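You operate a simulated robot arm through the tools that you are given. There is no shell and no other tool. Be economical: measure what you need, move in short steps, check, and stop when the job is done.

Carry out the task below with a simulated robot arm. There is one attempt and no reset: what you move stays moved.

Task
Gauge the gold tub's rim and lay the matching lid on it.
Fine: the jaw ends drawn out; the tub stays on the gauge.

The check looks at the end state, three seconds after you hand in, the way a careful person would. Anything else that was tipped, shoved, dropped, spilled or broken makes it a failure. Lids that push on must go on centred and level and be pressed home; caps that screw on are set level and turned clockwise until they are tight.

Robot
A 6-joint arm with a two-finger parallel gripper, fixed in place. Base frame: the origin is at the foot of the arm, x ahead of it, y to its left, z up; the work surface is at about z = 0.85. Lengths are in m, angles in rad, forces in N, time in s.
With the tool pointing down near the work surface it reaches from about 0.36 to 0.82 m from the base axis. Its first joint turns from -2.897 to 2.897 rad. Payload 3.91 kg.
The tool frame sits at the grasp point between the pads (the TCP): z along the fingers, y along the line on which they close. The tips reach 0.03 m beyond it. The gripper opens to 0.11 m. The fingers are 0.02 m wide and 0.01 m thick; the gripper's body (0.048 by 0.112 m) begins 0.055 m behind the TCP.
Orientation is that of the tool frame in the base frame, as a unit quaternion [x, y, z, w]. With the fingers straight down and closing along the base's y, the tool's x points along the base's -x, its y along +y and its z along -z.

Tools
- The arm moves only by the tool apply_moves. Its argument "moves" is a list of rows, each an object (a shift or turn left out is 0, a gripper value left out holds the last) with "slide": the shift along the base's x, y, z in m, a list of three; "rot": the turn, a rotation vector about the base's x, y, z in rad, a list of three; "fingers": the closure in counts, from 0 (fully open) to 255 (shut). In form: [{"slide": [tx, ty, tz], "rot": [wx, wy, wz], "fingers": fingers}, ...]. A call has 1 to 12 rows; each row is the pose to reach, as a shift and turn from the pose commanded when the call began. Each row takes 0.2 s and may step no farther than 0.05 m and 0.15 rad from the row before; otherwise, or with a gripper value out of range, the whole call is refused. A pose out of reach is approached as far as the arm can. The call stops where the force on the tool passes 50 N (or 10 N more than at its start, if that is more) or the arm is blocked; 0.2 s more then pass. Each finger travels about 0.045 m/s and halts on what it meets, pressing with about 21 N; the grip force reading is that of the motor and also rises with nothing between the fingers. The clock runs only during rows and for 0.2 s after the last one: add rows that repeat a pose to give the fingers time. The reply holds the time, the measured pose of the TCP, the force on the tool along the base axes, the opening and the grip force, in the units named above and with some noise.
- Cameras (640 x 400 px; columns grow to the right, rows downward): "scene" is fixed at [0.0608, -0.4994, 1.4455]; the picture's right is [0.67, -0.74, 0.00], its down [-0.41, -0.37, -0.83] and it looks along [0.62, 0.56, -0.55] (base axes); focal length 326 px, centre (320, 200). "wrist" rides on the gripper at [-0.036, 0, -0.057] in the tool frame; the picture's right is [0.00, -1.00, 0.00], its down [0.97, 0.00, -0.24] and it looks along [0.24, 0.00, 0.97] (tool axes); focal length 218 px, centre (320, 200). There is no depth. A picture from a camera that has moved, and an enlarged one, comes with that camera's place and axes in the base frame and with its lens. The place of the scene camera against the robot may be out by one fixed shift of up to 0.012 m in any direction.
- grab_frame(camera): a new picture of that camera. No time passes.
- lift_body(by): slides the trunk up (or, below 0, down) by that many m; the arm rides with it, the base frame stays. It gives what a move gives, with no picture.
- close_up(camera, box): a new picture of the part [left, top, right, bottom] of that camera's present view, enlarged. No time passes.
- sign_off(): hands the job in; it is judged then, once.

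Work in short steps. Places have to be worked out from the pictures, the camera data and where the tool is seen: move nearer, look again, correct. Check each grasp and each placing, and mend what went wrong. You have 120 turns and 84 pictures in all, those below and enlarged ones among them. Open the gripper and draw the arm clear of the work before you hand the job in, unless the task says otherwise; then end with one line.

The tools are called after "Call:" as a command line: name --argument value ..., lists and objects as JSON in quotes. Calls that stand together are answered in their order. apply_moves: Moves the arm, as the interface text tells. Its arguments: {"type":"object","properties":{"moves":{"type":"array","items":{"type":"object","properties":{"slide":{"type":"array","items":{"type":"number"}},"rot":{"type":"array","items":{"type":"number"}},"fingers":{"type":"number"}}}}},"required":["moves"]} The other tools are called the same way: lift_body (by) slides the trunk up or down; grab_frame (camera) takes a picture; close_up (camera, box) takes an enlarged picture of a part of a camera's view; sign_off () hands the job in.

At the start:

```text
time_s: 0.0
tool_pos: [0.5174, -0.2303, 1.1988]
ee_rot: [0.0, 1.0, 0.0, 0.0]
wrist_force: [0.3, 0.3, -0.5]
finger_gap: 0.1099
gripper_force: 0.0
trunk travel left (down, up): [-0.5, 0.11]
```

scene: 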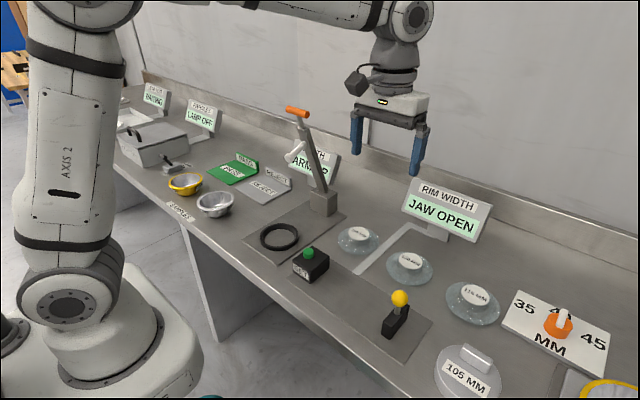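
wrist: 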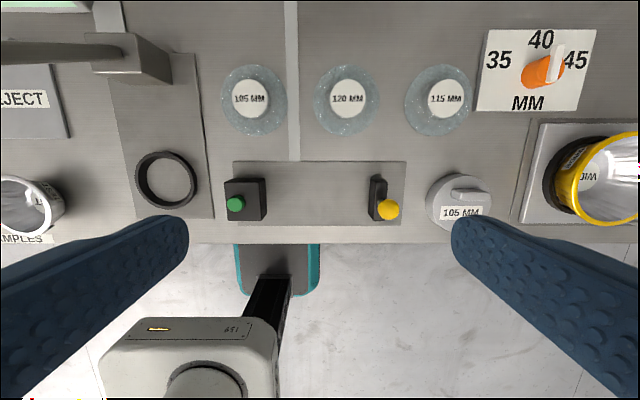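

The scene shows several displays, lids, a dial and a gold tub at the right edge. I'll enlarge the pictures to read the labels.

Call:
close_up --camera "scene" --box '[400, 160, 640, 400]'

Call:
close_up --camera "scene" --box '[110, 80, 430, 280]'

Call:
close_up --camera "wrist" --box '[400, 20, 640, 240]'

```text
1.67 times, centred on (520, 280) of scene
camera zoom: at [0.0608, -0.4994, 1.4455], right [0.67, -0.74, 0.0], down [-0.41, -0.37, -0.83], along [0.62, 0.56, -0.55], focal length 543 px, centre (-13, 67)
```

zoom: 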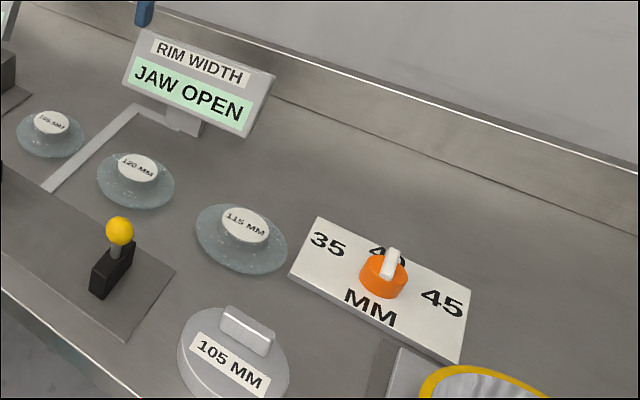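

```text
2.00 times, centred on (270, 180) of scene
camera zoom: at [0.0608, -0.4994, 1.4455], right [0.67, -0.74, 0.0], down [-0.41, -0.37, -0.83], along [0.62, 0.56, -0.55], focal length 652 px, centre (420, 240)
```

zoom: 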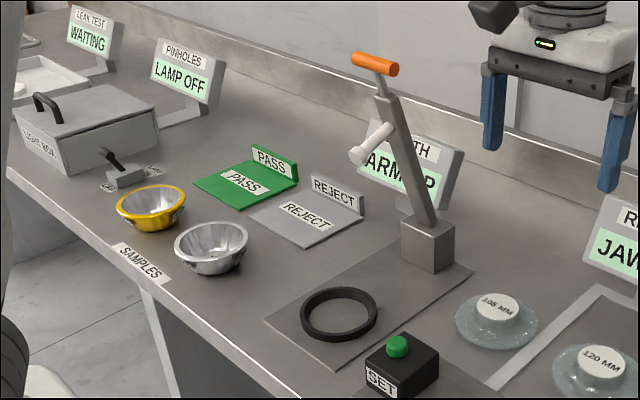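

```text
1.82 times, centred on (520, 130) of wrist
camera zoom: at [0.5521, -0.2299, 1.2568], right [0.0, -1.0, 0.0], down [-0.97, 0.0, 0.24], along [-0.24, 0.0, -0.97], focal length 397 px, centre (-44, 327)
```

zoom: 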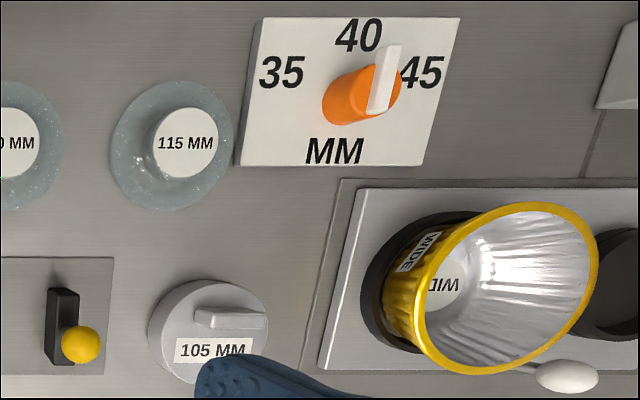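

The gold tub and its station lie further to -y. I'll slide the arm that way, out of the way, to see it.

Call:
apply_moves --moves '[{"slide": [0, -0.05, 0]}, {"slide": [0, -0.1, 0]}, {"slide": [0, -0.15, 0]}, {"slide": [0, -0.2, 0]}, {"slide": [-0.02, -0.25, 0]}, {"slide": [-0.04, -0.3, 0]}]'

Call:
grab_frame --camera "wrist"

Call:
grab_frame --camera "scene"

```text
refused: row 5 steps farther than a row can; nothing moved
```

```text
78 pictures are left
camera wrist: at [0.5521, -0.2299, 1.2568], right [0.0, -1.0, 0.0], down [-0.97, 0.0, 0.24], along [-0.24, 0.0, -0.97], focal length 218 px, centre (320, 200)
```

wrist: 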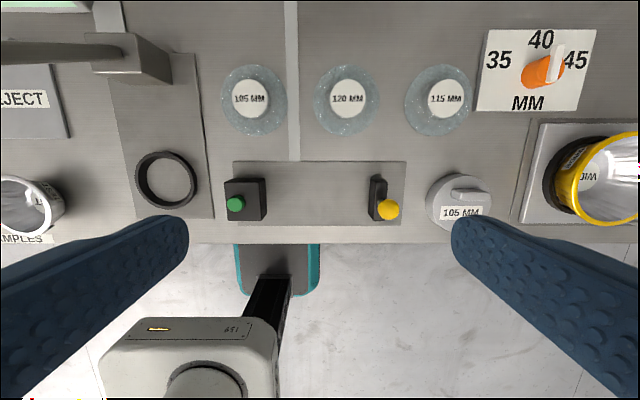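

```text
77 pictures are left
```

scene: 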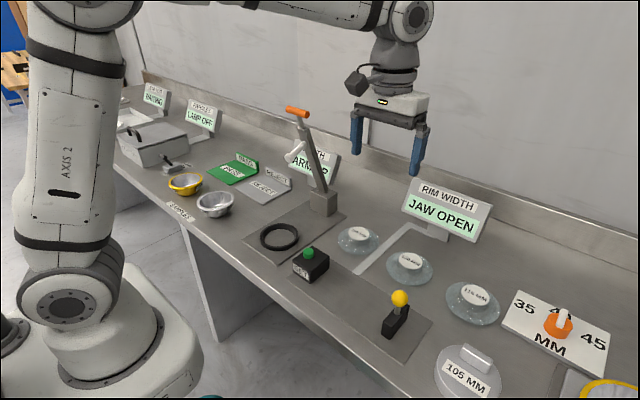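

A step was slightly too long; I repeat with smaller steps.

Call:
apply_moves --moves '[{"slide": [0, -0.05, 0]}, {"slide": [0, -0.1, 0]}, {"slide": [0, -0.15, 0]}, {"slide": [0, -0.2, 0]}, {"slide": [0, -0.25, 0]}, {"slide": [0, -0.3, 0]}, {"slide": [0, -0.34, 0]}]'

Call:
grab_frame --camera "wrist"

```text
time_s: 1.6
tool_pos: [0.5052, -0.5444, 1.1923]
ee_rot: [-0.001, 1.0, 0.0, 0.0]
wrist_force: [0.5, -0.4, 0.0]
finger_gap: 0.11
gripper_force: 0.1
out of reach, approached as far as the arm can: row 7
trunk travel left (down, up): [-0.5, 0.11]
```

```text
76 pictures are left
camera wrist: at [0.5402, -0.5432, 1.2492], right [0.0, -1.0, 0.0], down [-0.97, 0.0, 0.24], along [-0.24, 0.0, -0.97], focal length 218 px, centre (320, 200)
```

wrist: 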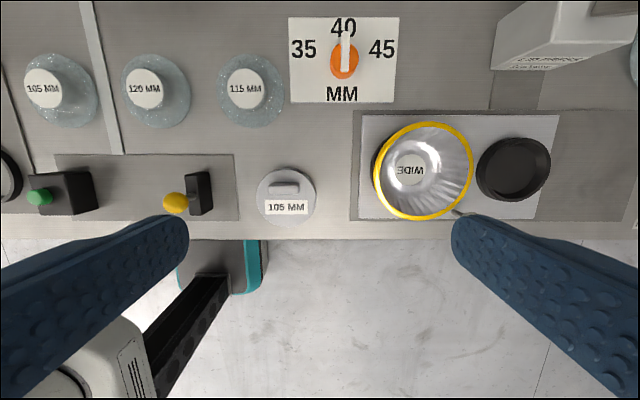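

I'll enlarge the right-hand station and shift back to look from other angles.

Call:
close_up --camera "wrist" --box '[340, 0, 640, 240]'

Call:
grab_frame --camera "scene"

Call:
close_up --camera "wrist" --box '[0, 20, 340, 240]'

```text
1.67 times, centred on (490, 120) of wrist
camera zoom: at [0.5402, -0.5432, 1.2492], right [0.0, -1.0, 0.0], down [-0.97, 0.0, 0.24], along [-0.24, 0.0, -0.97], focal length 364 px, centre (37, 333)
```

zoom: 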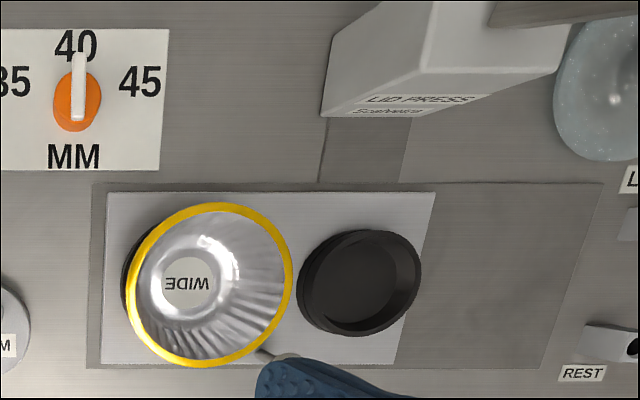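

```text
74 pictures are left
```

scene: 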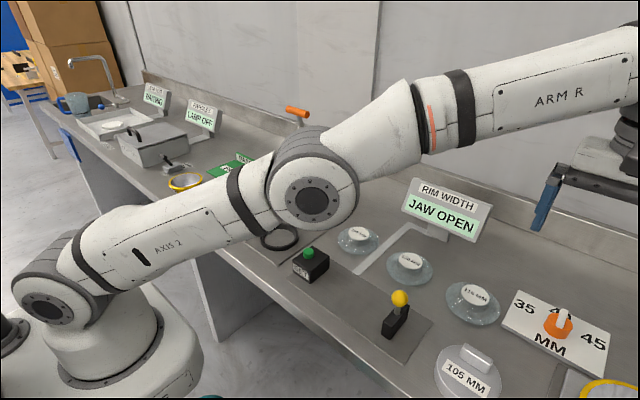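

```text
1.82 times, centred on (170, 130) of wrist
camera zoom: at [0.5402, -0.5432, 1.2492], right [0.0, -1.0, 0.0], down [-0.97, 0.0, 0.24], along [-0.24, 0.0, -0.97], focal length 397 px, centre (593, 327)
```

zoom: 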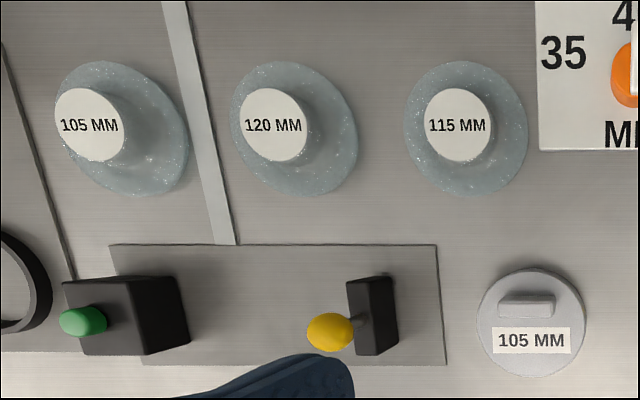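

The right station is a lid press with a shuttle holding a large gold "WIDE" tub; the grey 105 mm disc looks like a gauge master. I'll survey the left end with the sample bowls now.

Call:
apply_moves --moves '[{"slide": [0, 0.05, 0]}, {"slide": [0, 0.1, 0]}, {"slide": [0, 0.15, 0]}, {"slide": [0, 0.2, 0]}, {"slide": [0, 0.25, 0]}, {"slide": [0, 0.3, 0]}, {"slide": [0, 0.35, 0]}, {"slide": [0, 0.4, 0]}, {"slide": [0, 0.45, 0]}, {"slide": [0, 0.5, 0]}, {"slide": [0, 0.55, 0]}, {"slide": [0, 0.6, 0]}]'

Call:
grab_frame --camera "wrist"

Call:
apply_moves --moves '[{"slide": [0, 0.05, 0]}, {"slide": [0, 0.1, 0]}, {"slide": [0, 0.15, 0]}, {"slide": [0, 0.2, 0]}, {"slide": [0, 0.25, 0]}, {"slide": [0, 0.3, 0]}, {"slide": [0, 0.35, 0]}]'

Call:
grab_frame --camera "wrist"

```text
time_s: 4.2
tool_pos: [0.5031, 0.0557, 1.1877]
ee_rot: [0.0, 1.0, 0.0, 0.0]
wrist_force: [-0.6, 1.0, -0.2]
finger_gap: 0.11
gripper_force: 0.0
trunk travel left (down, up): [-0.5, 0.11]
```

```text
72 pictures are left
camera wrist: at [0.5393, 0.0571, 1.2454], right [0.0, -1.0, 0.0], down [-0.97, 0.0, 0.24], along [-0.24, 0.0, -0.97], focal length 218 px, centre (320, 200)
```

wrist: 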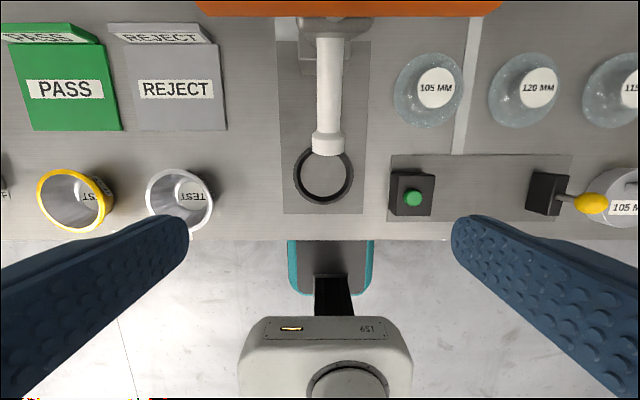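

```text
time_s: 5.8
tool_pos: [0.5041, 0.4085, 1.1919]
ee_rot: [0.0, 1.0, -0.001, 0.0]
wrist_force: [0.2, 0.3, -0.4]
finger_gap: 0.1101
gripper_force: 0.1
trunk travel left (down, up): [-0.5, 0.11]
```

```text
71 pictures are left
camera wrist: at [0.5392, 0.4084, 1.2486], right [0.0, -1.0, 0.0], down [-0.97, 0.0, 0.24], along [-0.24, 0.0, -0.97], focal length 218 px, centre (320, 200)
```

wrist: 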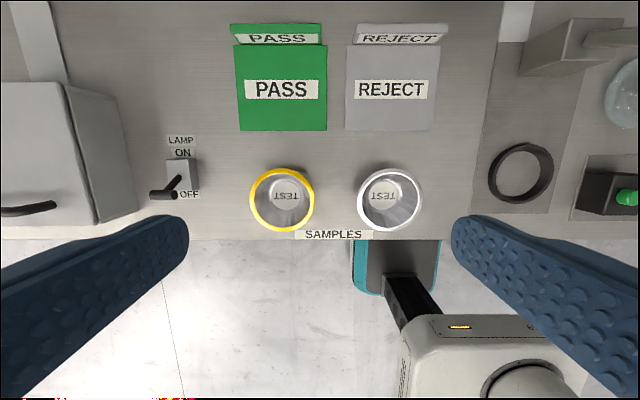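

The sample gold tub (rim ≈0.11 m, around (0.45, 0.47)) matches the lid sizes; the press tub is too wide (~0.15). Now look closer at the gauge.

Call:
apply_moves --moves '[{"slide": [0, -0.05, 0]}, {"slide": [0, -0.1, 0]}, {"slide": [0, -0.15, 0]}, {"slide": [0, -0.2, 0]}, {"slide": [0, -0.25, 0]}, {"slide": [0, -0.3, 0]}, {"slide": [0, -0.35, 0]}, {"slide": [0, -0.4, 0]}, {"slide": [0, -0.45, 0]}, {"slide": [0, -0.5, 0]}, {"slide": [0, -0.55, 0]}, {"slide": [0, -0.6, 0]}]'

Call:
apply_moves --moves '[{"slide": [0.02, -0.01, -0.04]}, {"slide": [0.03, -0.02, -0.08]}, {"slide": [0.03, -0.03, -0.12]}]'

Call:
grab_frame --camera "wrist"

Call:
close_up --camera "scene" --box '[280, 220, 480, 380]'

```text
time_s: 8.4
tool_pos: [0.506, -0.1978, 1.1921]
ee_rot: [0.0, 1.0, 0.0, 0.0]
wrist_force: [0.1, 0.0, 0.4]
finger_gap: 0.1099
gripper_force: 0.0
trunk travel left (down, up): [-0.5, 0.11]
```

```text
time_s: 9.2
tool_pos: [0.534, -0.2268, 1.0725]
ee_rot: [0.0, 1.0, 0.0, 0.0]
wrist_force: [-0.2, 0.2, -0.3]
finger_gap: 0.1098
gripper_force: 0.1
trunk travel left (down, up): [-0.5, 0.11]
```

```text
70 pictures are left
camera wrist: at [0.5701, -0.2254, 1.1295], right [0.0, -1.0, 0.0], down [-0.97, 0.0, 0.24], along [-0.24, 0.0, -0.97], focal length 218 px, centre (320, 200)
```

wrist: 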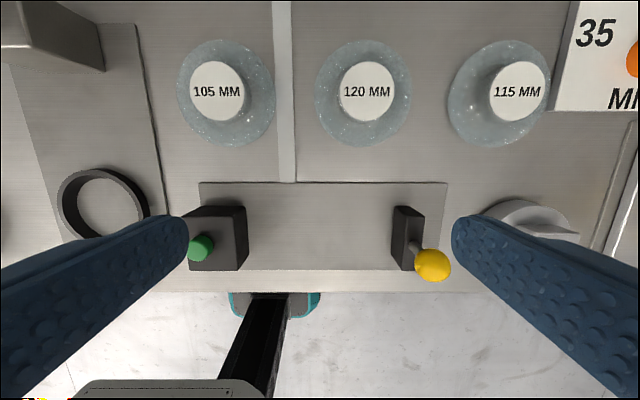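

```text
2.50 times, centred on (380, 300) of scene
camera zoom: at [0.0608, -0.4994, 1.4455], right [0.67, -0.74, 0.0], down [-0.41, -0.37, -0.83], along [0.62, 0.56, -0.55], focal length 815 px, centre (170, -50)
```

zoom: 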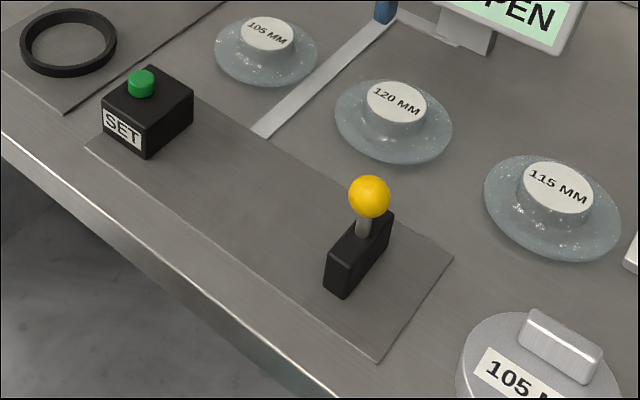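

Zoom on the gauge bed for precise geometry.

Call:
close_up --camera "wrist" --box '[180, 160, 460, 300]'

```text
2.29 times, centred on (320, 230) of wrist
camera zoom: at [0.5701, -0.2254, 1.1295], right [0.0, -1.0, 0.0], down [-0.97, 0.0, 0.24], along [-0.24, 0.0, -0.97], focal length 499 px, centre (320, 131)
```

zoom: 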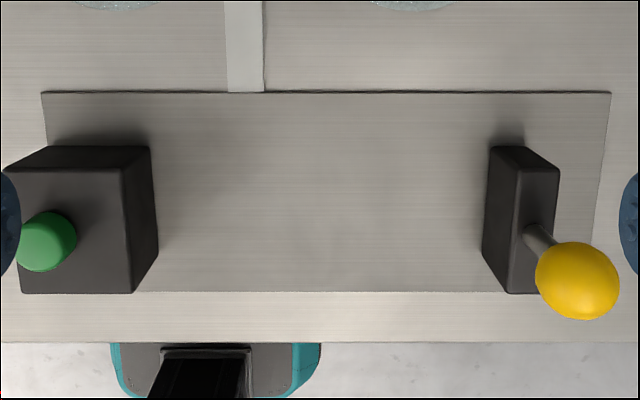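

Gauge: fixed face y≈-0.127, jaw face y≈-0.324, both with x≈0.42–0.49, top z≈0.893. I suspect the grey 105 mm disc is a setting master with the SET button; I go over it with the tool turned 90° to inspect.

Call:
apply_moves --moves '[{"slide": [-0.006, -0.023, 0], "rot": [0, 0, 0.1428]}, {"slide": [-0.012, -0.046, 0], "rot": [0, 0, 0.2856]}, {"slide": [-0.018, -0.069, 0], "rot": [0, 0, 0.4284]}, {"slide": [-0.024, -0.092, 0], "rot": [0, 0, 0.5712]}, {"slide": [-0.03, -0.115, 0], "rot": [0, 0, 0.714]}, {"slide": [-0.036, -0.138, 0], "rot": [0, 0, 0.8568]}, {"slide": [-0.042, -0.161, 0], "rot": [0, 0, 0.9996]}, {"slide": [-0.048, -0.184, 0], "rot": [0, 0, 1.1424]}, {"slide": [-0.054, -0.207, 0], "rot": [0, 0, 1.2852]}, {"slide": [-0.06, -0.23, 0], "rot": [0, 0, 1.428]}, {"slide": [-0.069, -0.255, 0], "rot": [0, 0, 1.5708]}]'

Call:
grab_frame --camera "wrist"

```text
time_s: 11.6
tool_pos: [0.4649, -0.483, 1.071]
ee_rot: [0.709, -0.706, 0.0, 0.001]
wrist_force: [-0.1, -0.5, 0.4]
finger_gap: 0.1101
gripper_force: 0.1
trunk travel left (down, up): [-0.5, 0.11]
```

```text
67 pictures are left
camera wrist: at [0.4653, -0.4458, 1.1286], right [1.0, 0.0, 0.0], down [0.0, -0.97, 0.24], along [0.0, -0.24, -0.97], focal length 218 px, centre (320, 200)
```

wrist: 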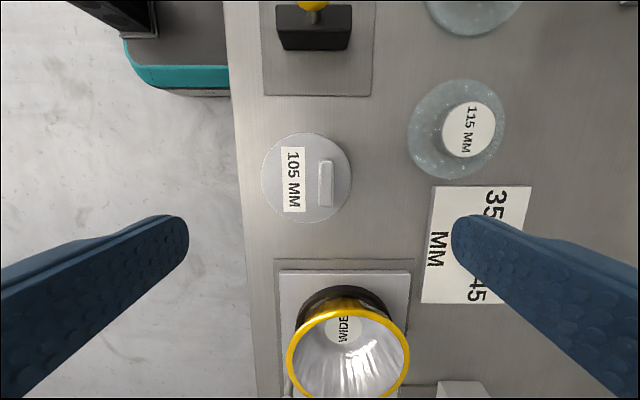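

Disc top is at z≈0.876, its bar at x≈0.472, y≈-0.483. I descend above it and look before gripping.

Call:
apply_moves --moves '[{"slide": [0.007, 0.0, -0.05], "fingers": 120}, {"slide": [0.007, 0.0, -0.09]}, {"slide": [0.007, 0.0, -0.125]}, {"slide": [0.007, 0.0, -0.125]}]'

Call:
grab_frame --camera "wrist"

```text
refused: row 1 steps farther than a row can; nothing moved
```

```text
66 pictures are left
camera wrist: at [0.4653, -0.4458, 1.1286], right [1.0, 0.0, 0.0], down [0.0, -0.97, 0.24], along [0.0, -0.24, -0.97], focal length 218 px, centre (320, 200)
```

wrist: 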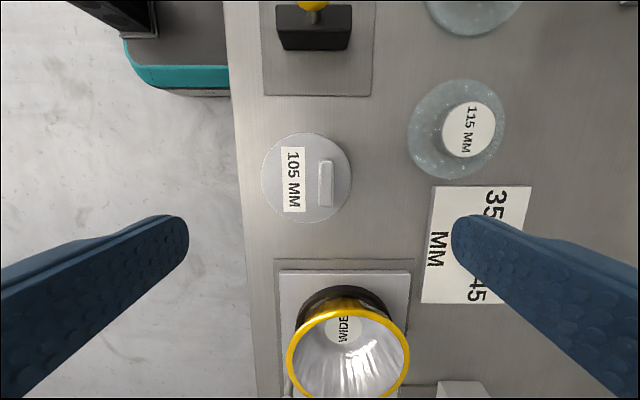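

Same, with shorter steps.

Call:
apply_moves --moves '[{"slide": [0.007, 0.0, -0.045], "fingers": 120}, {"slide": [0.007, 0.0, -0.09]}, {"slide": [0.007, 0.0, -0.125]}, {"slide": [0.007, 0.0, -0.125]}]'

Call:
grab_frame --camera "wrist"

```text
time_s: 12.6
tool_pos: [0.4735, -0.4805, 0.9455]
ee_rot: [0.708, -0.706, 0.0, -0.001]
wrist_force: [0.2, 0.0, 0.0]
finger_gap: 0.058
gripper_force: 0.1
trunk travel left (down, up): [-0.5, 0.11]
```

```text
65 pictures are left
camera wrist: at [0.4733, -0.4442, 1.0037], right [1.0, 0.0, 0.0], down [0.0, -0.97, 0.24], along [0.0, -0.24, -0.97], focal length 218 px, centre (320, 200)
```

wrist: 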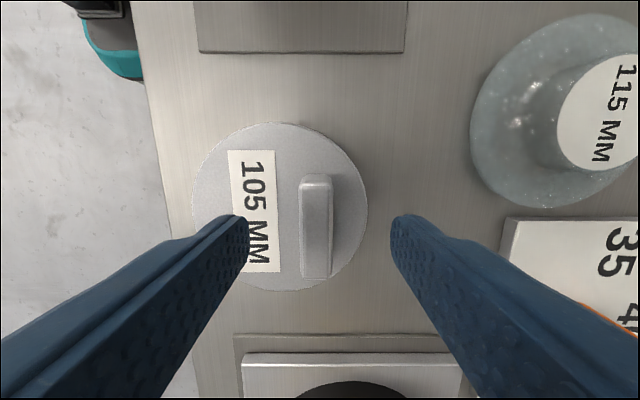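

The bar is between the fingers. I lower to z≈0.911 (tips just above the disc) shifting 5 mm to -y, and close.

Call:
apply_moves --moves '[{"slide": [-0.001, -0.004, -0.02]}, {"slide": [-0.001, -0.004, -0.033]}, {"slide": [-0.001, -0.004, -0.033], "fingers": 255}, {"slide": [-0.001, -0.004, -0.033]}, {"slide": [-0.001, -0.004, -0.033]}, {"slide": [-0.001, -0.004, -0.033]}]'

Call:
grab_frame --camera "wrist"

```text
time_s: 14.0
tool_pos: [0.4717, -0.4847, 0.914]
ee_rot: [0.707, -0.707, 0.0, 0.0]
wrist_force: [1.5, 0.4, -0.4]
finger_gap: 0.0159
gripper_force: 20.7
trunk travel left (down, up): [-0.5, 0.11]
```

```text
64 pictures are left
camera wrist: at [0.471, -0.4471, 0.9717], right [1.0, 0.0, 0.0], down [0.0, -0.97, 0.24], along [0.0, -0.24, -0.97], focal length 218 px, centre (320, 200)
```

wrist: 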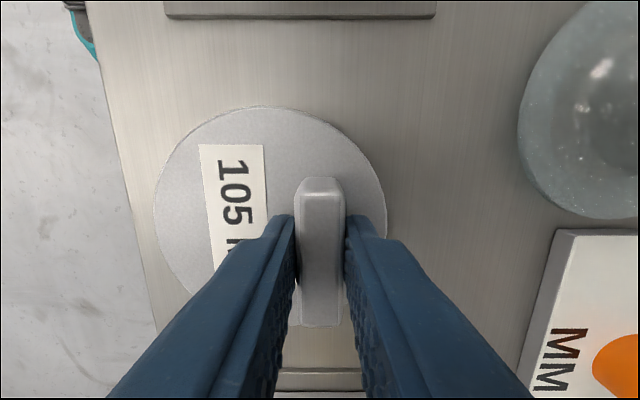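

Gripped (0.016 m). Lift and check that the disc hangs level.

Call:
apply_moves --moves '[{"slide": [0, 0, 0.02]}, {"slide": [0, 0, 0.06]}, {"slide": [0, 0, 0.1]}, {"slide": [0, 0, 0.14]}]'

Call:
grab_frame --camera "wrist"

Call:
grab_frame --camera "scene"

```text
time_s: 15.0
tool_pos: [0.4739, -0.4817, 1.052]
ee_rot: [-0.707, 0.708, 0.001, 0.0]
wrist_force: [-0.8, 0.5, -7.5]
finger_gap: 0.0158
gripper_force: 20.9
trunk travel left (down, up): [-0.5, 0.11]
```

```text
63 pictures are left
camera wrist: at [0.4721, -0.4454, 1.1099], right [1.0, 0.0, 0.0], down [0.0, -0.97, 0.24], along [0.0, -0.24, -0.97], focal length 218 px, centre (320, 200)
```

wrist: 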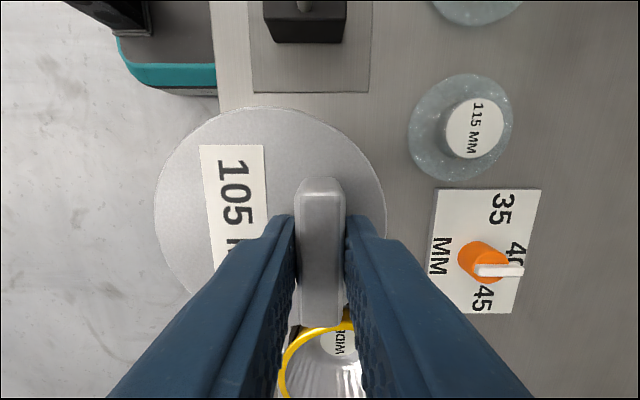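

```text
62 pictures are left
```

scene: 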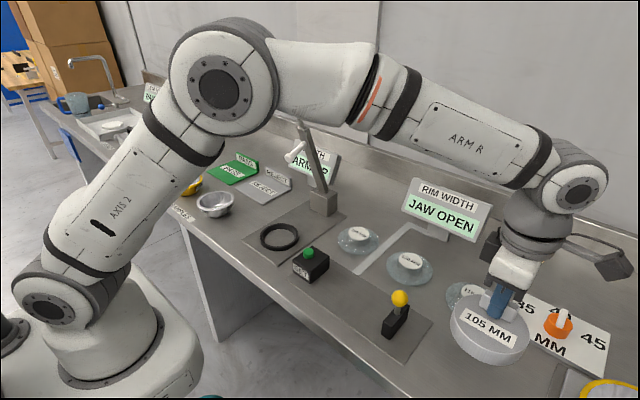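

Level, about 0.75 kg. Carry it over the jaw knob to the bed next to the fixed face, then check before lowering fully.

Call:
apply_moves --moves '[{"slide": [0.003, 0.048, 0.0]}, {"slide": [0.006, 0.096, 0.0]}, {"slide": [0.009, 0.144, 0.0]}, {"slide": [0.009, 0.192, 0.0]}, {"slide": [0.009, 0.24, 0.0]}, {"slide": [0.009, 0.27, 0.0]}, {"slide": [0.009, 0.294, 0.0]}, {"slide": [0.009, 0.294, -0.045]}, {"slide": [0.009, 0.294, -0.085]}, {"slide": [0.009, 0.294, -0.085]}]'

Call:
grab_frame --camera "wrist"

Call:
close_up --camera "scene" --box '[240, 160, 480, 340]'

```text
time_s: 17.2
tool_pos: [0.4816, -0.1905, 0.969]
ee_rot: [0.708, -0.707, 0.0, 0.0]
wrist_force: [0.2, -0.5, -7.0]
finger_gap: 0.0157
gripper_force: 21.1
trunk travel left (down, up): [-0.5, 0.11]
```

```text
61 pictures are left
camera wrist: at [0.4812, -0.1537, 1.0265], right [1.0, 0.0, 0.0], down [0.0, -0.97, 0.24], along [0.0, -0.24, -0.97], focal length 218 px, centre (320, 200)
```

wrist: 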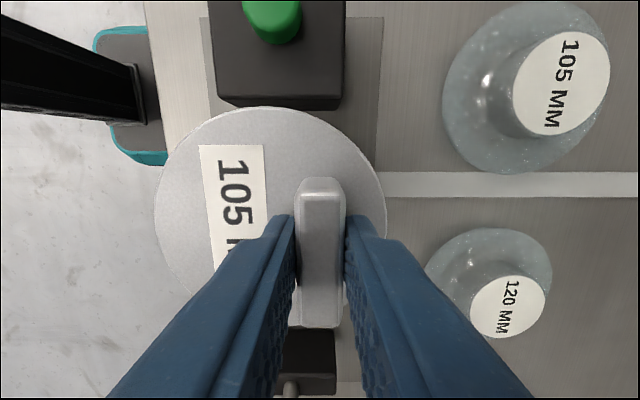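

```text
2.22 times, centred on (360, 250) of scene
camera zoom: at [0.0608, -0.4994, 1.4455], right [0.67, -0.74, 0.0], down [-0.41, -0.37, -0.83], along [0.62, 0.56, -0.55], focal length 724 px, centre (231, 89)
```

zoom: 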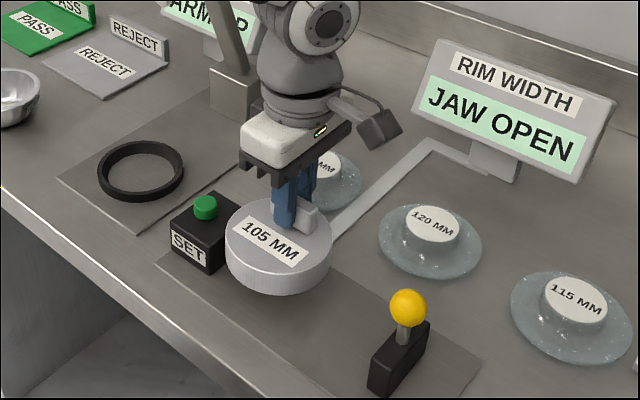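

Clearance to the fixed face is about 1 cm, fine. Lower onto the bed and release.

Call:
apply_moves --moves '[{"slide": [0, 0.004, -0.03]}, {"slide": [0, 0.004, -0.045]}, {"slide": [0, 0.004, -0.05]}, {"slide": [0, 0.004, -0.053]}]'

```text
time_s: 18.2
tool_pos: [0.4811, -0.1864, 0.9185]
ee_rot: [-0.707, 0.707, -0.001, 0.001]
wrist_force: [0.7, -0.5, 11.0]
finger_gap: 0.0159
gripper_force: 21.4
trunk travel left (down, up): [-0.5, 0.11]
```

It has touched down. Open and rise, then head for the yellow knob.

Call:
apply_moves --moves '[{"slide": [0, 0, 0.001], "fingers": 120}, {"slide": [0, 0, 0.001]}, {"slide": [0, 0, 0.001]}, {"slide": [0, 0, 0.04]}, {"slide": [0, 0, 0.08]}, {"slide": [-0.005, -0.04, 0.1]}, {"slide": [-0.01, -0.08, 0.1]}, {"slide": [-0.015, -0.12, 0.1]}, {"slide": [-0.02, -0.148, 0.1]}]'

Call:
grab_frame --camera "wrist"

Call:
close_up --camera "scene" --box '[240, 160, 480, 340]'

```text
time_s: 20.2
tool_pos: [0.4603, -0.3345, 1.0161]
ee_rot: [0.708, -0.707, 0.0, 0.001]
wrist_force: [-0.7, 0.1, 0.8]
finger_gap: 0.0582
gripper_force: 0.0
trunk travel left (down, up): [-0.5, 0.11]
```

```text
59 pictures are left
camera wrist: at [0.4601, -0.297, 1.0724], right [1.0, 0.0, 0.0], down [0.0, -0.97, 0.24], along [0.0, -0.24, -0.97], focal length 218 px, centre (320, 200)
```

wrist: 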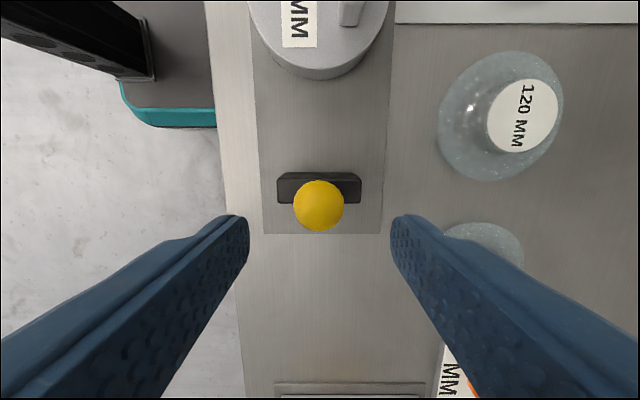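

```text
2.22 times, centred on (360, 250) of scene
camera zoom: at [0.0608, -0.4994, 1.4455], right [0.67, -0.74, 0.0], down [-0.41, -0.37, -0.83], along [0.62, 0.56, -0.55], focal length 724 px, centre (231, 89)
```

zoom: 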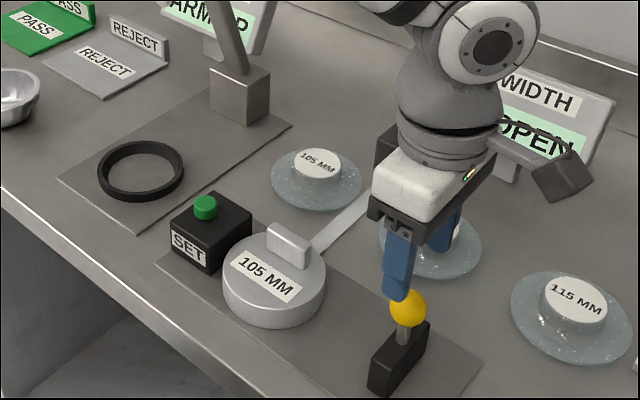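

Knob at (0.459, -0.332, 0.943). Lower onto it and grip.

Call:
apply_moves --moves '[{"slide": [-0.001, 0.002, -0.04]}, {"slide": [-0.001, 0.002, -0.074]}, {"slide": [-0.001, 0.002, -0.074], "fingers": 255}, {"slide": [-0.001, 0.002, -0.074]}, {"slide": [-0.001, 0.002, -0.074]}, {"slide": [-0.001, 0.002, -0.074]}]'

```text
time_s: 21.6
tool_pos: [0.4605, -0.332, 0.941]
ee_rot: [0.707, -0.707, 0.001, 0.0]
wrist_force: [-2.9, 0.7, -2.2]
finger_gap: 0.0312
gripper_force: 45.4
trunk travel left (down, up): [-0.5, 0.11]
```

Gripped. Slide the jaw toward +y, slowly near contact.

Call:
apply_moves --moves '[{"slide": [0, 0.03, 0]}, {"slide": [0, 0.06, 0]}, {"slide": [0, 0.075, 0]}, {"slide": [0, 0.082, 0]}]'

Call:
apply_moves --moves '[{"slide": [0, 0.003, 0]}, {"slide": [0, 0.006, 0]}, {"slide": [0, 0.009, 0]}, {"slide": [0, 0.012, 0]}]'

Call:
close_up --camera "scene" --box '[240, 160, 520, 370]'

```text
time_s: 22.6
tool_pos: [0.4612, -0.2502, 0.9413]
ee_rot: [0.708, -0.706, 0.0, 0.0]
wrist_force: [-4.5, -3.2, -1.9]
finger_gap: 0.0309
gripper_force: 45.2
trunk travel left (down, up): [-0.5, 0.11]
```

```text
time_s: 23.6
tool_pos: [0.461, -0.242, 0.94]
ee_rot: [0.707, -0.707, 0.001, -0.002]
wrist_force: [-5.8, -38.3, -5.7]
finger_gap: 0.0318
gripper_force: 44.5
trunk travel left (down, up): [-0.5, 0.11]
```

```text
1.90 times, centred on (380, 265) of scene
camera zoom: at [0.0608, -0.4994, 1.4455], right [0.67, -0.74, 0.0], down [-0.41, -0.37, -0.83], along [0.62, 0.56, -0.55], focal length 621 px, centre (206, 76)
```

zoom: 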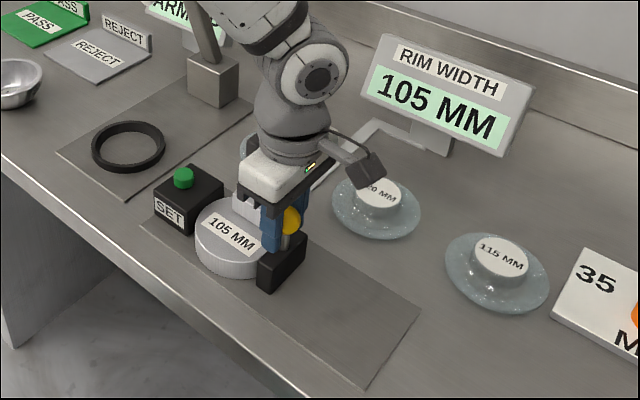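

The gauge reads 105 MM on the 105 master, so it is true and SET isn't needed. Draw the jaw back out and release the knob.

Call:
apply_moves --moves '[{"slide": [0, -0.02, 0]}, {"slide": [0, -0.05, 0]}, {"slide": [0, -0.08, 0]}, {"slide": [0, -0.094, 0]}, {"slide": [0, -0.094, 0]}, {"slide": [0, -0.094, 0], "fingers": 120}, {"slide": [0, -0.094, 0]}, {"slide": [0, -0.094, 0]}, {"slide": [0, -0.094, 0.04]}, {"slide": [0, -0.094, 0.08]}]'

Call:
apply_moves --moves '[{"slide": [0.005, 0.045, 0]}, {"slide": [0.01, 0.09, 0]}, {"slide": [0.015, 0.13, 0]}, {"slide": [0.02, 0.152, 0]}]'

Call:
grab_frame --camera "wrist"

```text
time_s: 25.8
tool_pos: [0.4601, -0.3307, 1.0217]
ee_rot: [0.707, -0.707, 0.0, 0.0]
wrist_force: [-1.1, -0.7, 0.0]
finger_gap: 0.0582
gripper_force: 0.2
trunk travel left (down, up): [-0.5, 0.11]
```

```text
time_s: 26.8
tool_pos: [0.4789, -0.1788, 1.0219]
ee_rot: [-0.707, 0.707, 0.0, 0.0]
wrist_force: [-0.2, 0.7, 0.6]
finger_gap: 0.0581
gripper_force: 0.1
trunk travel left (down, up): [-0.5, 0.11]
```

```text
56 pictures are left
camera wrist: at [0.4783, -0.1424, 1.0788], right [1.0, 0.0, 0.0], down [0.0, -0.97, 0.24], along [0.0, -0.24, -0.97], focal length 218 px, centre (320, 200)
```

wrist: 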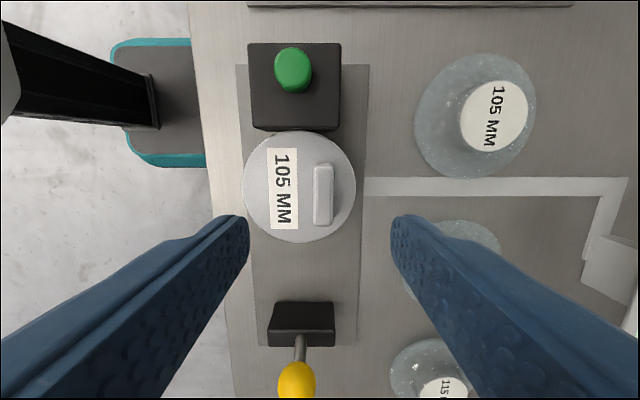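

Regrip the master's bar to take it back to its place.

Call:
apply_moves --moves '[{"slide": [0.002, -0.006, -0.045]}, {"slide": [0.002, -0.006, -0.085]}, {"slide": [0.002, -0.006, -0.104]}, {"slide": [0.002, -0.006, -0.104], "fingers": 255}, {"slide": [0.002, -0.006, -0.104]}, {"slide": [0.002, -0.006, -0.104]}, {"slide": [0.002, -0.006, -0.104]}]'

Call:
apply_moves --moves '[{"slide": [0, 0, 0.04]}, {"slide": [0, 0, 0.09]}, {"slide": [0, 0, 0.136]}, {"slide": [-0.003, -0.045, 0.136]}, {"slide": [-0.006, -0.09, 0.136]}, {"slide": [-0.009, -0.135, 0.136]}, {"slide": [-0.009, -0.18, 0.136]}, {"slide": [-0.009, -0.225, 0.136]}, {"slide": [-0.009, -0.27, 0.136]}, {"slide": [-0.009, -0.3, 0.136]}, {"slide": [-0.009, -0.3, 0.09]}, {"slide": [-0.009, -0.3, 0.05]}]'

Call:
grab_frame --camera "wrist"

```text
time_s: 28.4
tool_pos: [0.4827, -0.185, 0.9181]
ee_rot: [0.708, -0.706, -0.001, 0.0]
wrist_force: [-1.5, 0.0, -0.4]
finger_gap: 0.0158
gripper_force: 21.2
trunk travel left (down, up): [-0.5, 0.11]
```

```text
time_s: 31.0
tool_pos: [0.4724, -0.488, 0.9659]
ee_rot: [0.707, -0.707, 0.0, 0.0]
wrist_force: [0.6, 0.5, -5.5]
finger_gap: 0.0158
gripper_force: 20.6
trunk travel left (down, up): [-0.5, 0.11]
```

```text
55 pictures are left
camera wrist: at [0.4725, -0.451, 1.0235], right [1.0, 0.0, 0.0], down [0.0, -0.97, 0.24], along [0.0, -0.24, -0.97], focal length 218 px, centre (320, 200)
```

wrist: 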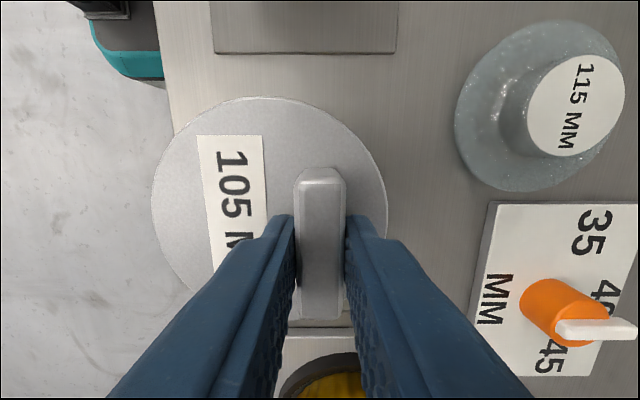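

Position matches its original place; lower and release.

Call:
apply_moves --moves '[{"slide": [0, 0.001, -0.03]}, {"slide": [0, 0.001, -0.044]}, {"slide": [0, 0.001, -0.05]}, {"slide": [0, 0.001, -0.053]}]'

Call:
apply_moves --moves '[{"slide": [0, 0, 0.001], "fingers": 100}, {"slide": [0, 0, 0.001]}, {"slide": [0, 0, 0.001]}, {"slide": [0, 0, 0.04]}, {"slide": [0, 0, 0.08]}, {"slide": [0, 0, 0.12]}, {"slide": [0, 0.045, 0.12]}]'

Call:
grab_frame --camera "wrist"

```text
time_s: 32.0
tool_pos: [0.474, -0.4865, 0.914]
ee_rot: [0.707, -0.707, 0.0, 0.0]
wrist_force: [0.7, 0.4, -4.4]
finger_gap: 0.0158
gripper_force: 21.1
trunk travel left (down, up): [-0.5, 0.11]
```

```text
time_s: 33.6
tool_pos: [0.4707, -0.4421, 1.0348]
ee_rot: [-0.707, 0.707, 0.0, 0.0]
wrist_force: [0.6, -1.0, 0.0]
finger_gap: 0.0669
gripper_force: 0.0
trunk travel left (down, up): [-0.5, 0.11]
```

```text
54 pictures are left
camera wrist: at [0.4696, -0.4046, 1.0914], right [1.0, 0.0, 0.0], down [0.0, -0.97, 0.24], along [0.0, -0.24, -0.97], focal length 218 px, centre (320, 200)
```

wrist: 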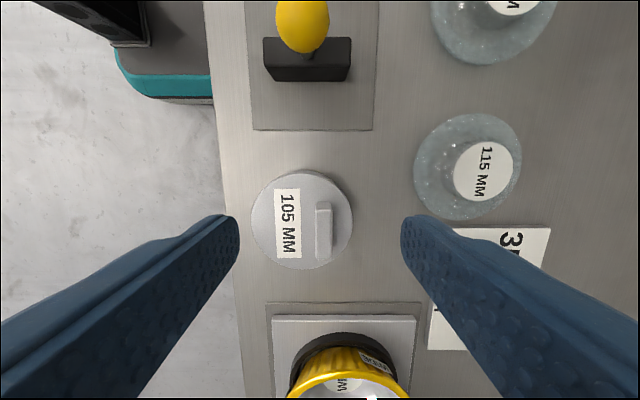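

Master is back in place. Now travel high (z≈1.19, the path used before) to the gold sample tub.

Call:
apply_moves --moves '[{"slide": [0, 0, 0.045]}, {"slide": [0, 0, 0.09]}, {"slide": [0, 0, 0.135]}, {"slide": [0.0, 0.03, 0.16]}, {"slide": [0.0, 0.08, 0.16]}, {"slide": [0.0, 0.13, 0.16]}, {"slide": [0.0, 0.18, 0.16]}, {"slide": [0.0, 0.23, 0.16]}, {"slide": [0.0, 0.28, 0.16]}, {"slide": [0.0, 0.33, 0.16]}, {"slide": [0.0, 0.38, 0.16]}, {"slide": [0.0, 0.43, 0.16]}]'

Call:
apply_moves --moves '[{"slide": [0.0, 0.05, 0]}, {"slide": [0.0, 0.1, 0]}, {"slide": [0.0, 0.15, 0]}, {"slide": [0.0, 0.2, 0]}, {"slide": [0.0, 0.25, 0]}, {"slide": [0.0, 0.3, 0]}, {"slide": [0.0, 0.35, 0]}, {"slide": [0.0, 0.4, 0]}, {"slide": [0.0, 0.43, -0.03]}, {"slide": [0.0, 0.45, -0.07]}, {"slide": [0.0, 0.46, -0.11]}, {"slide": [0.0, 0.46, -0.15]}]'

Call:
grab_frame --camera "wrist"

Call:
close_up --camera "scene" --box '[140, 140, 260, 240]'

```text
time_s: 36.2
tool_pos: [0.4696, -0.0069, 1.1959]
ee_rot: [-0.707, 0.707, 0.0, 0.0]
wrist_force: [0.9, -0.4, -0.7]
finger_gap: 0.0666
gripper_force: 0.1
trunk travel left (down, up): [-0.5, 0.11]
```

```text
time_s: 38.8
tool_pos: [0.4756, 0.4517, 1.0437]
ee_rot: [-0.707, 0.707, 0.0, 0.0]
wrist_force: [0.1, -0.4, 0.0]
finger_gap: 0.0672
gripper_force: 0.0
trunk travel left (down, up): [-0.5, 0.11]
```

```text
53 pictures are left
camera wrist: at [0.4742, 0.4887, 1.1023], right [1.0, 0.0, 0.0], down [0.0, -0.97, 0.24], along [0.0, -0.24, -0.97], focal length 218 px, centre (320, 200)
```

wrist: 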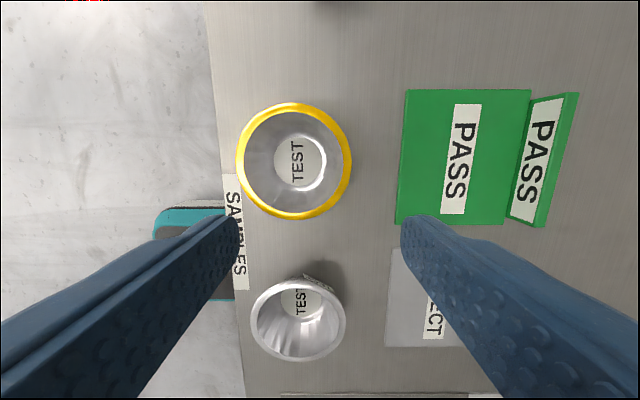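

```text
4.00 times, centred on (200, 190) of scene
camera zoom: at [0.0608, -0.4994, 1.4455], right [0.67, -0.74, 0.0], down [-0.41, -0.37, -0.83], along [0.62, 0.56, -0.55], focal length 1304 px, centre (800, 240)
```

zoom: 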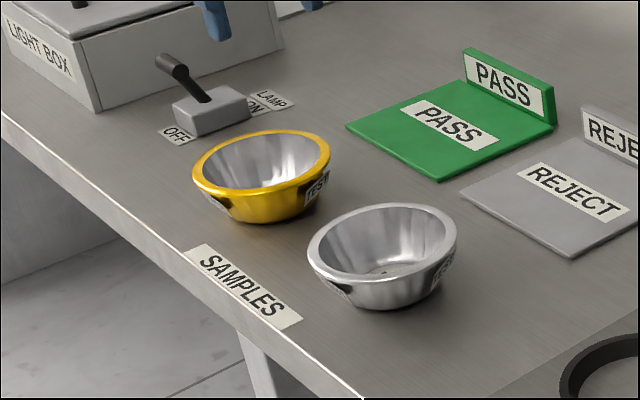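

Gold rim: centre ≈(0.449, 0.475), Ø≈0.111, sloped wall. I'll tilt the tool 0.4 rad to match the wall on the +x side, pre-close to about 3 cm, and look.

Call:
apply_moves --moves '[{"slide": [0.02, 0.01, 0], "rot": [0, 0.13, 0], "fingers": 185}, {"slide": [0.045, 0.023, -0.01], "rot": [0, 0.26, 0]}, {"slide": [0.066, 0.023, -0.04], "rot": [0, 0.4, 0]}, {"slide": [0.066, 0.023, -0.04], "rot": [0, 0.4, 0]}]'

Call:
grab_frame --camera "wrist"

Call:
close_up --camera "scene" --box '[100, 60, 340, 240]'

```text
time_s: 39.8
tool_pos: [0.5383, 0.473, 1.0057]
ee_rot: [0.694, -0.692, -0.141, 0.141]
wrist_force: [1.1, 0.1, 0.0]
finger_gap: 0.0303
gripper_force: 0.1
trunk travel left (down, up): [-0.5, 0.11]
```

```text
51 pictures are left
camera wrist: at [0.5597, 0.5102, 1.0578], right [0.92, 0.0, -0.39], down [0.1, -0.97, 0.22], along [-0.38, -0.24, -0.89], focal length 218 px, centre (320, 200)
```

wrist: 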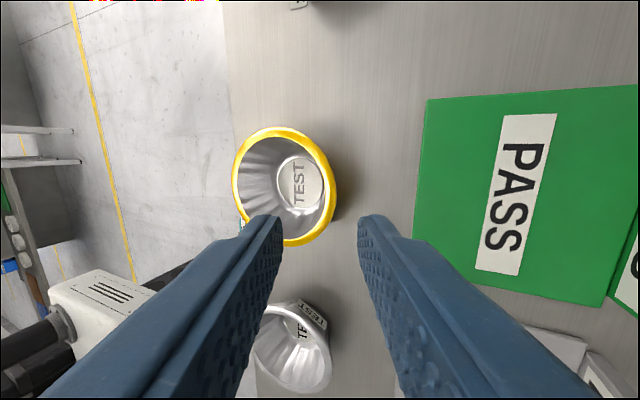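

```text
2.22 times, centred on (220, 150) of scene
camera zoom: at [0.0608, -0.4994, 1.4455], right [0.67, -0.74, 0.0], down [-0.41, -0.37, -0.83], along [0.62, 0.56, -0.55], focal length 724 px, centre (542, 311)
```

zoom: 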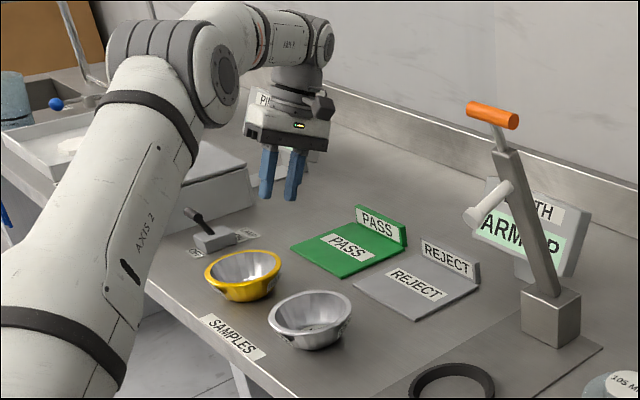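

Rim outer edge at +x is ≈0.503. I shift slightly and advance along the tool axis, pausing just above the rim to check.

Call:
apply_moves --moves '[{"slide": [0.01, 0.002, 0]}, {"slide": [-0.0056, 0.002, -0.037]}, {"slide": [-0.0212, 0.002, -0.0736]}, {"slide": [-0.0231, 0.002, -0.078]}, {"slide": [-0.0231, 0.002, -0.078]}]'

Call:
grab_frame --camera "wrist"

Call:
close_up --camera "scene" --box '[140, 100, 300, 220]'

```text
time_s: 41.0
tool_pos: [0.5164, 0.4752, 0.9274]
ee_rot: [0.693, -0.693, -0.14, 0.141]
wrist_force: [-0.3, -0.1, 0.3]
finger_gap: 0.0303
gripper_force: 0.0
trunk travel left (down, up): [-0.5, 0.11]
```

```text
49 pictures are left
camera wrist: at [0.5368, 0.5115, 0.9792], right [0.92, 0.0, -0.39], down [0.09, -0.97, 0.22], along [-0.38, -0.24, -0.89], focal length 218 px, centre (320, 200)
```

wrist: 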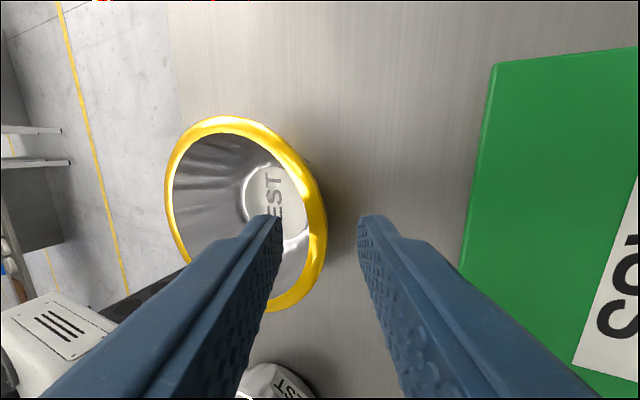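

```text
3.33 times, centred on (220, 160) of scene
camera zoom: at [0.0608, -0.4994, 1.4455], right [0.67, -0.74, 0.0], down [-0.41, -0.37, -0.83], along [0.62, 0.56, -0.55], focal length 1086 px, centre (653, 333)
```

zoom: 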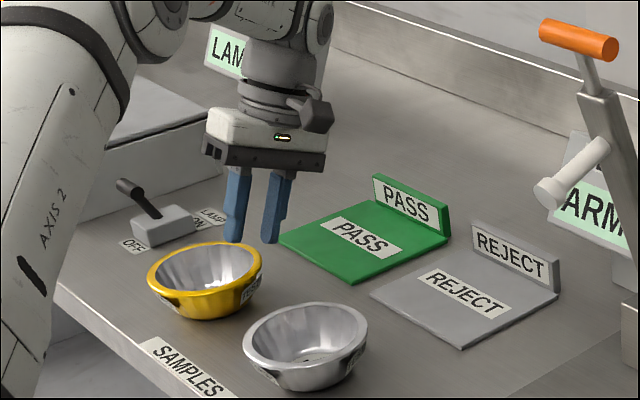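

Fingertips straddle the rim lip. Advance the last 3.5 cm and close.

Call:
apply_moves --moves '[{"slide": [-0.009, 0, -0.016]}, {"slide": [-0.0155, 0, -0.0325]}, {"slide": [-0.0155, 0, -0.0325], "fingers": 255}, {"slide": [-0.0155, 0, -0.0325]}, {"slide": [-0.0155, 0, -0.0325]}, {"slide": [-0.0155, 0, -0.0325]}]'

Call:
grab_frame --camera "wrist"

Call:
close_up --camera "scene" --box '[140, 100, 300, 220]'

```text
time_s: 42.4
tool_pos: [0.5007, 0.4749, 0.8931]
ee_rot: [-0.693, 0.693, 0.14, -0.14]
wrist_force: [1.3, 0.6, 1.1]
finger_gap: 0.0046
gripper_force: 21.1
trunk travel left (down, up): [-0.5, 0.11]
```

```text
47 pictures are left
camera wrist: at [0.5218, 0.5113, 0.9465], right [0.92, 0.0, -0.39], down [0.09, -0.97, 0.22], along [-0.38, -0.24, -0.89], focal length 218 px, centre (320, 200)
```

wrist: 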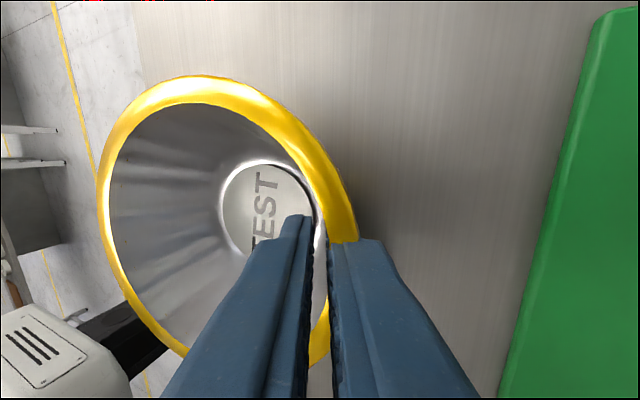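

```text
3.33 times, centred on (220, 160) of scene
camera zoom: at [0.0608, -0.4994, 1.4455], right [0.67, -0.74, 0.0], down [-0.41, -0.37, -0.83], along [0.62, 0.56, -0.55], focal length 1086 px, centre (653, 333)
```

zoom: 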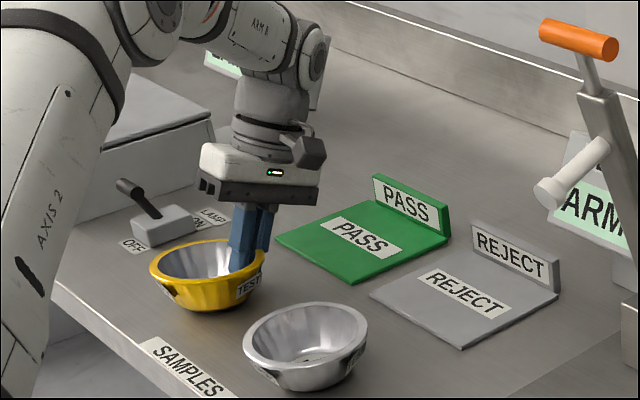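

Holding the wall at 4.6 mm. Lift a few cm and check that the tub stays level.

Call:
apply_moves --moves '[{"slide": [0, 0, 0.01]}, {"slide": [0, 0, 0.03]}, {"slide": [0, 0, 0.06]}]'

Call:
grab_frame --camera "wrist"

Call:
close_up --camera "scene" --box '[140, 100, 300, 220]'

```text
time_s: 43.2
tool_pos: [0.4997, 0.4744, 0.9539]
ee_rot: [0.693, -0.693, -0.141, 0.14]
wrist_force: [-0.1, 0.1, -0.5]
finger_gap: 0.0046
gripper_force: 20.9
trunk travel left (down, up): [-0.5, 0.11]
```

```text
45 pictures are left
camera wrist: at [0.5203, 0.5105, 1.0073], right [0.92, 0.0, -0.39], down [0.09, -0.97, 0.22], along [-0.38, -0.24, -0.89], focal length 218 px, centre (320, 200)
```

wrist: 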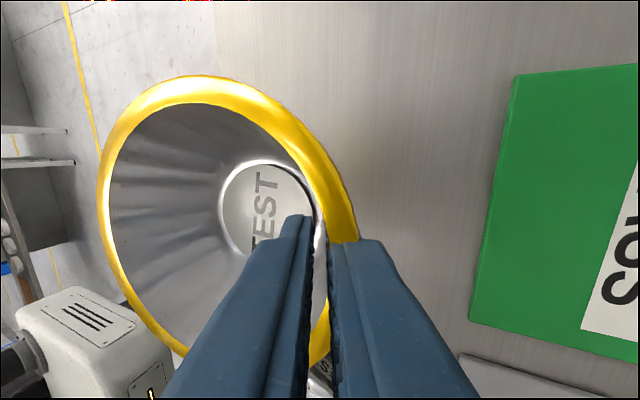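

```text
3.33 times, centred on (220, 160) of scene
camera zoom: at [0.0608, -0.4994, 1.4455], right [0.67, -0.74, 0.0], down [-0.41, -0.37, -0.83], along [0.62, 0.56, -0.55], focal length 1086 px, centre (653, 333)
```

zoom: 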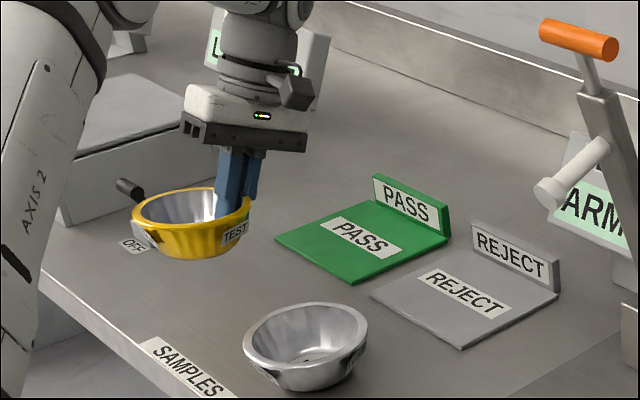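

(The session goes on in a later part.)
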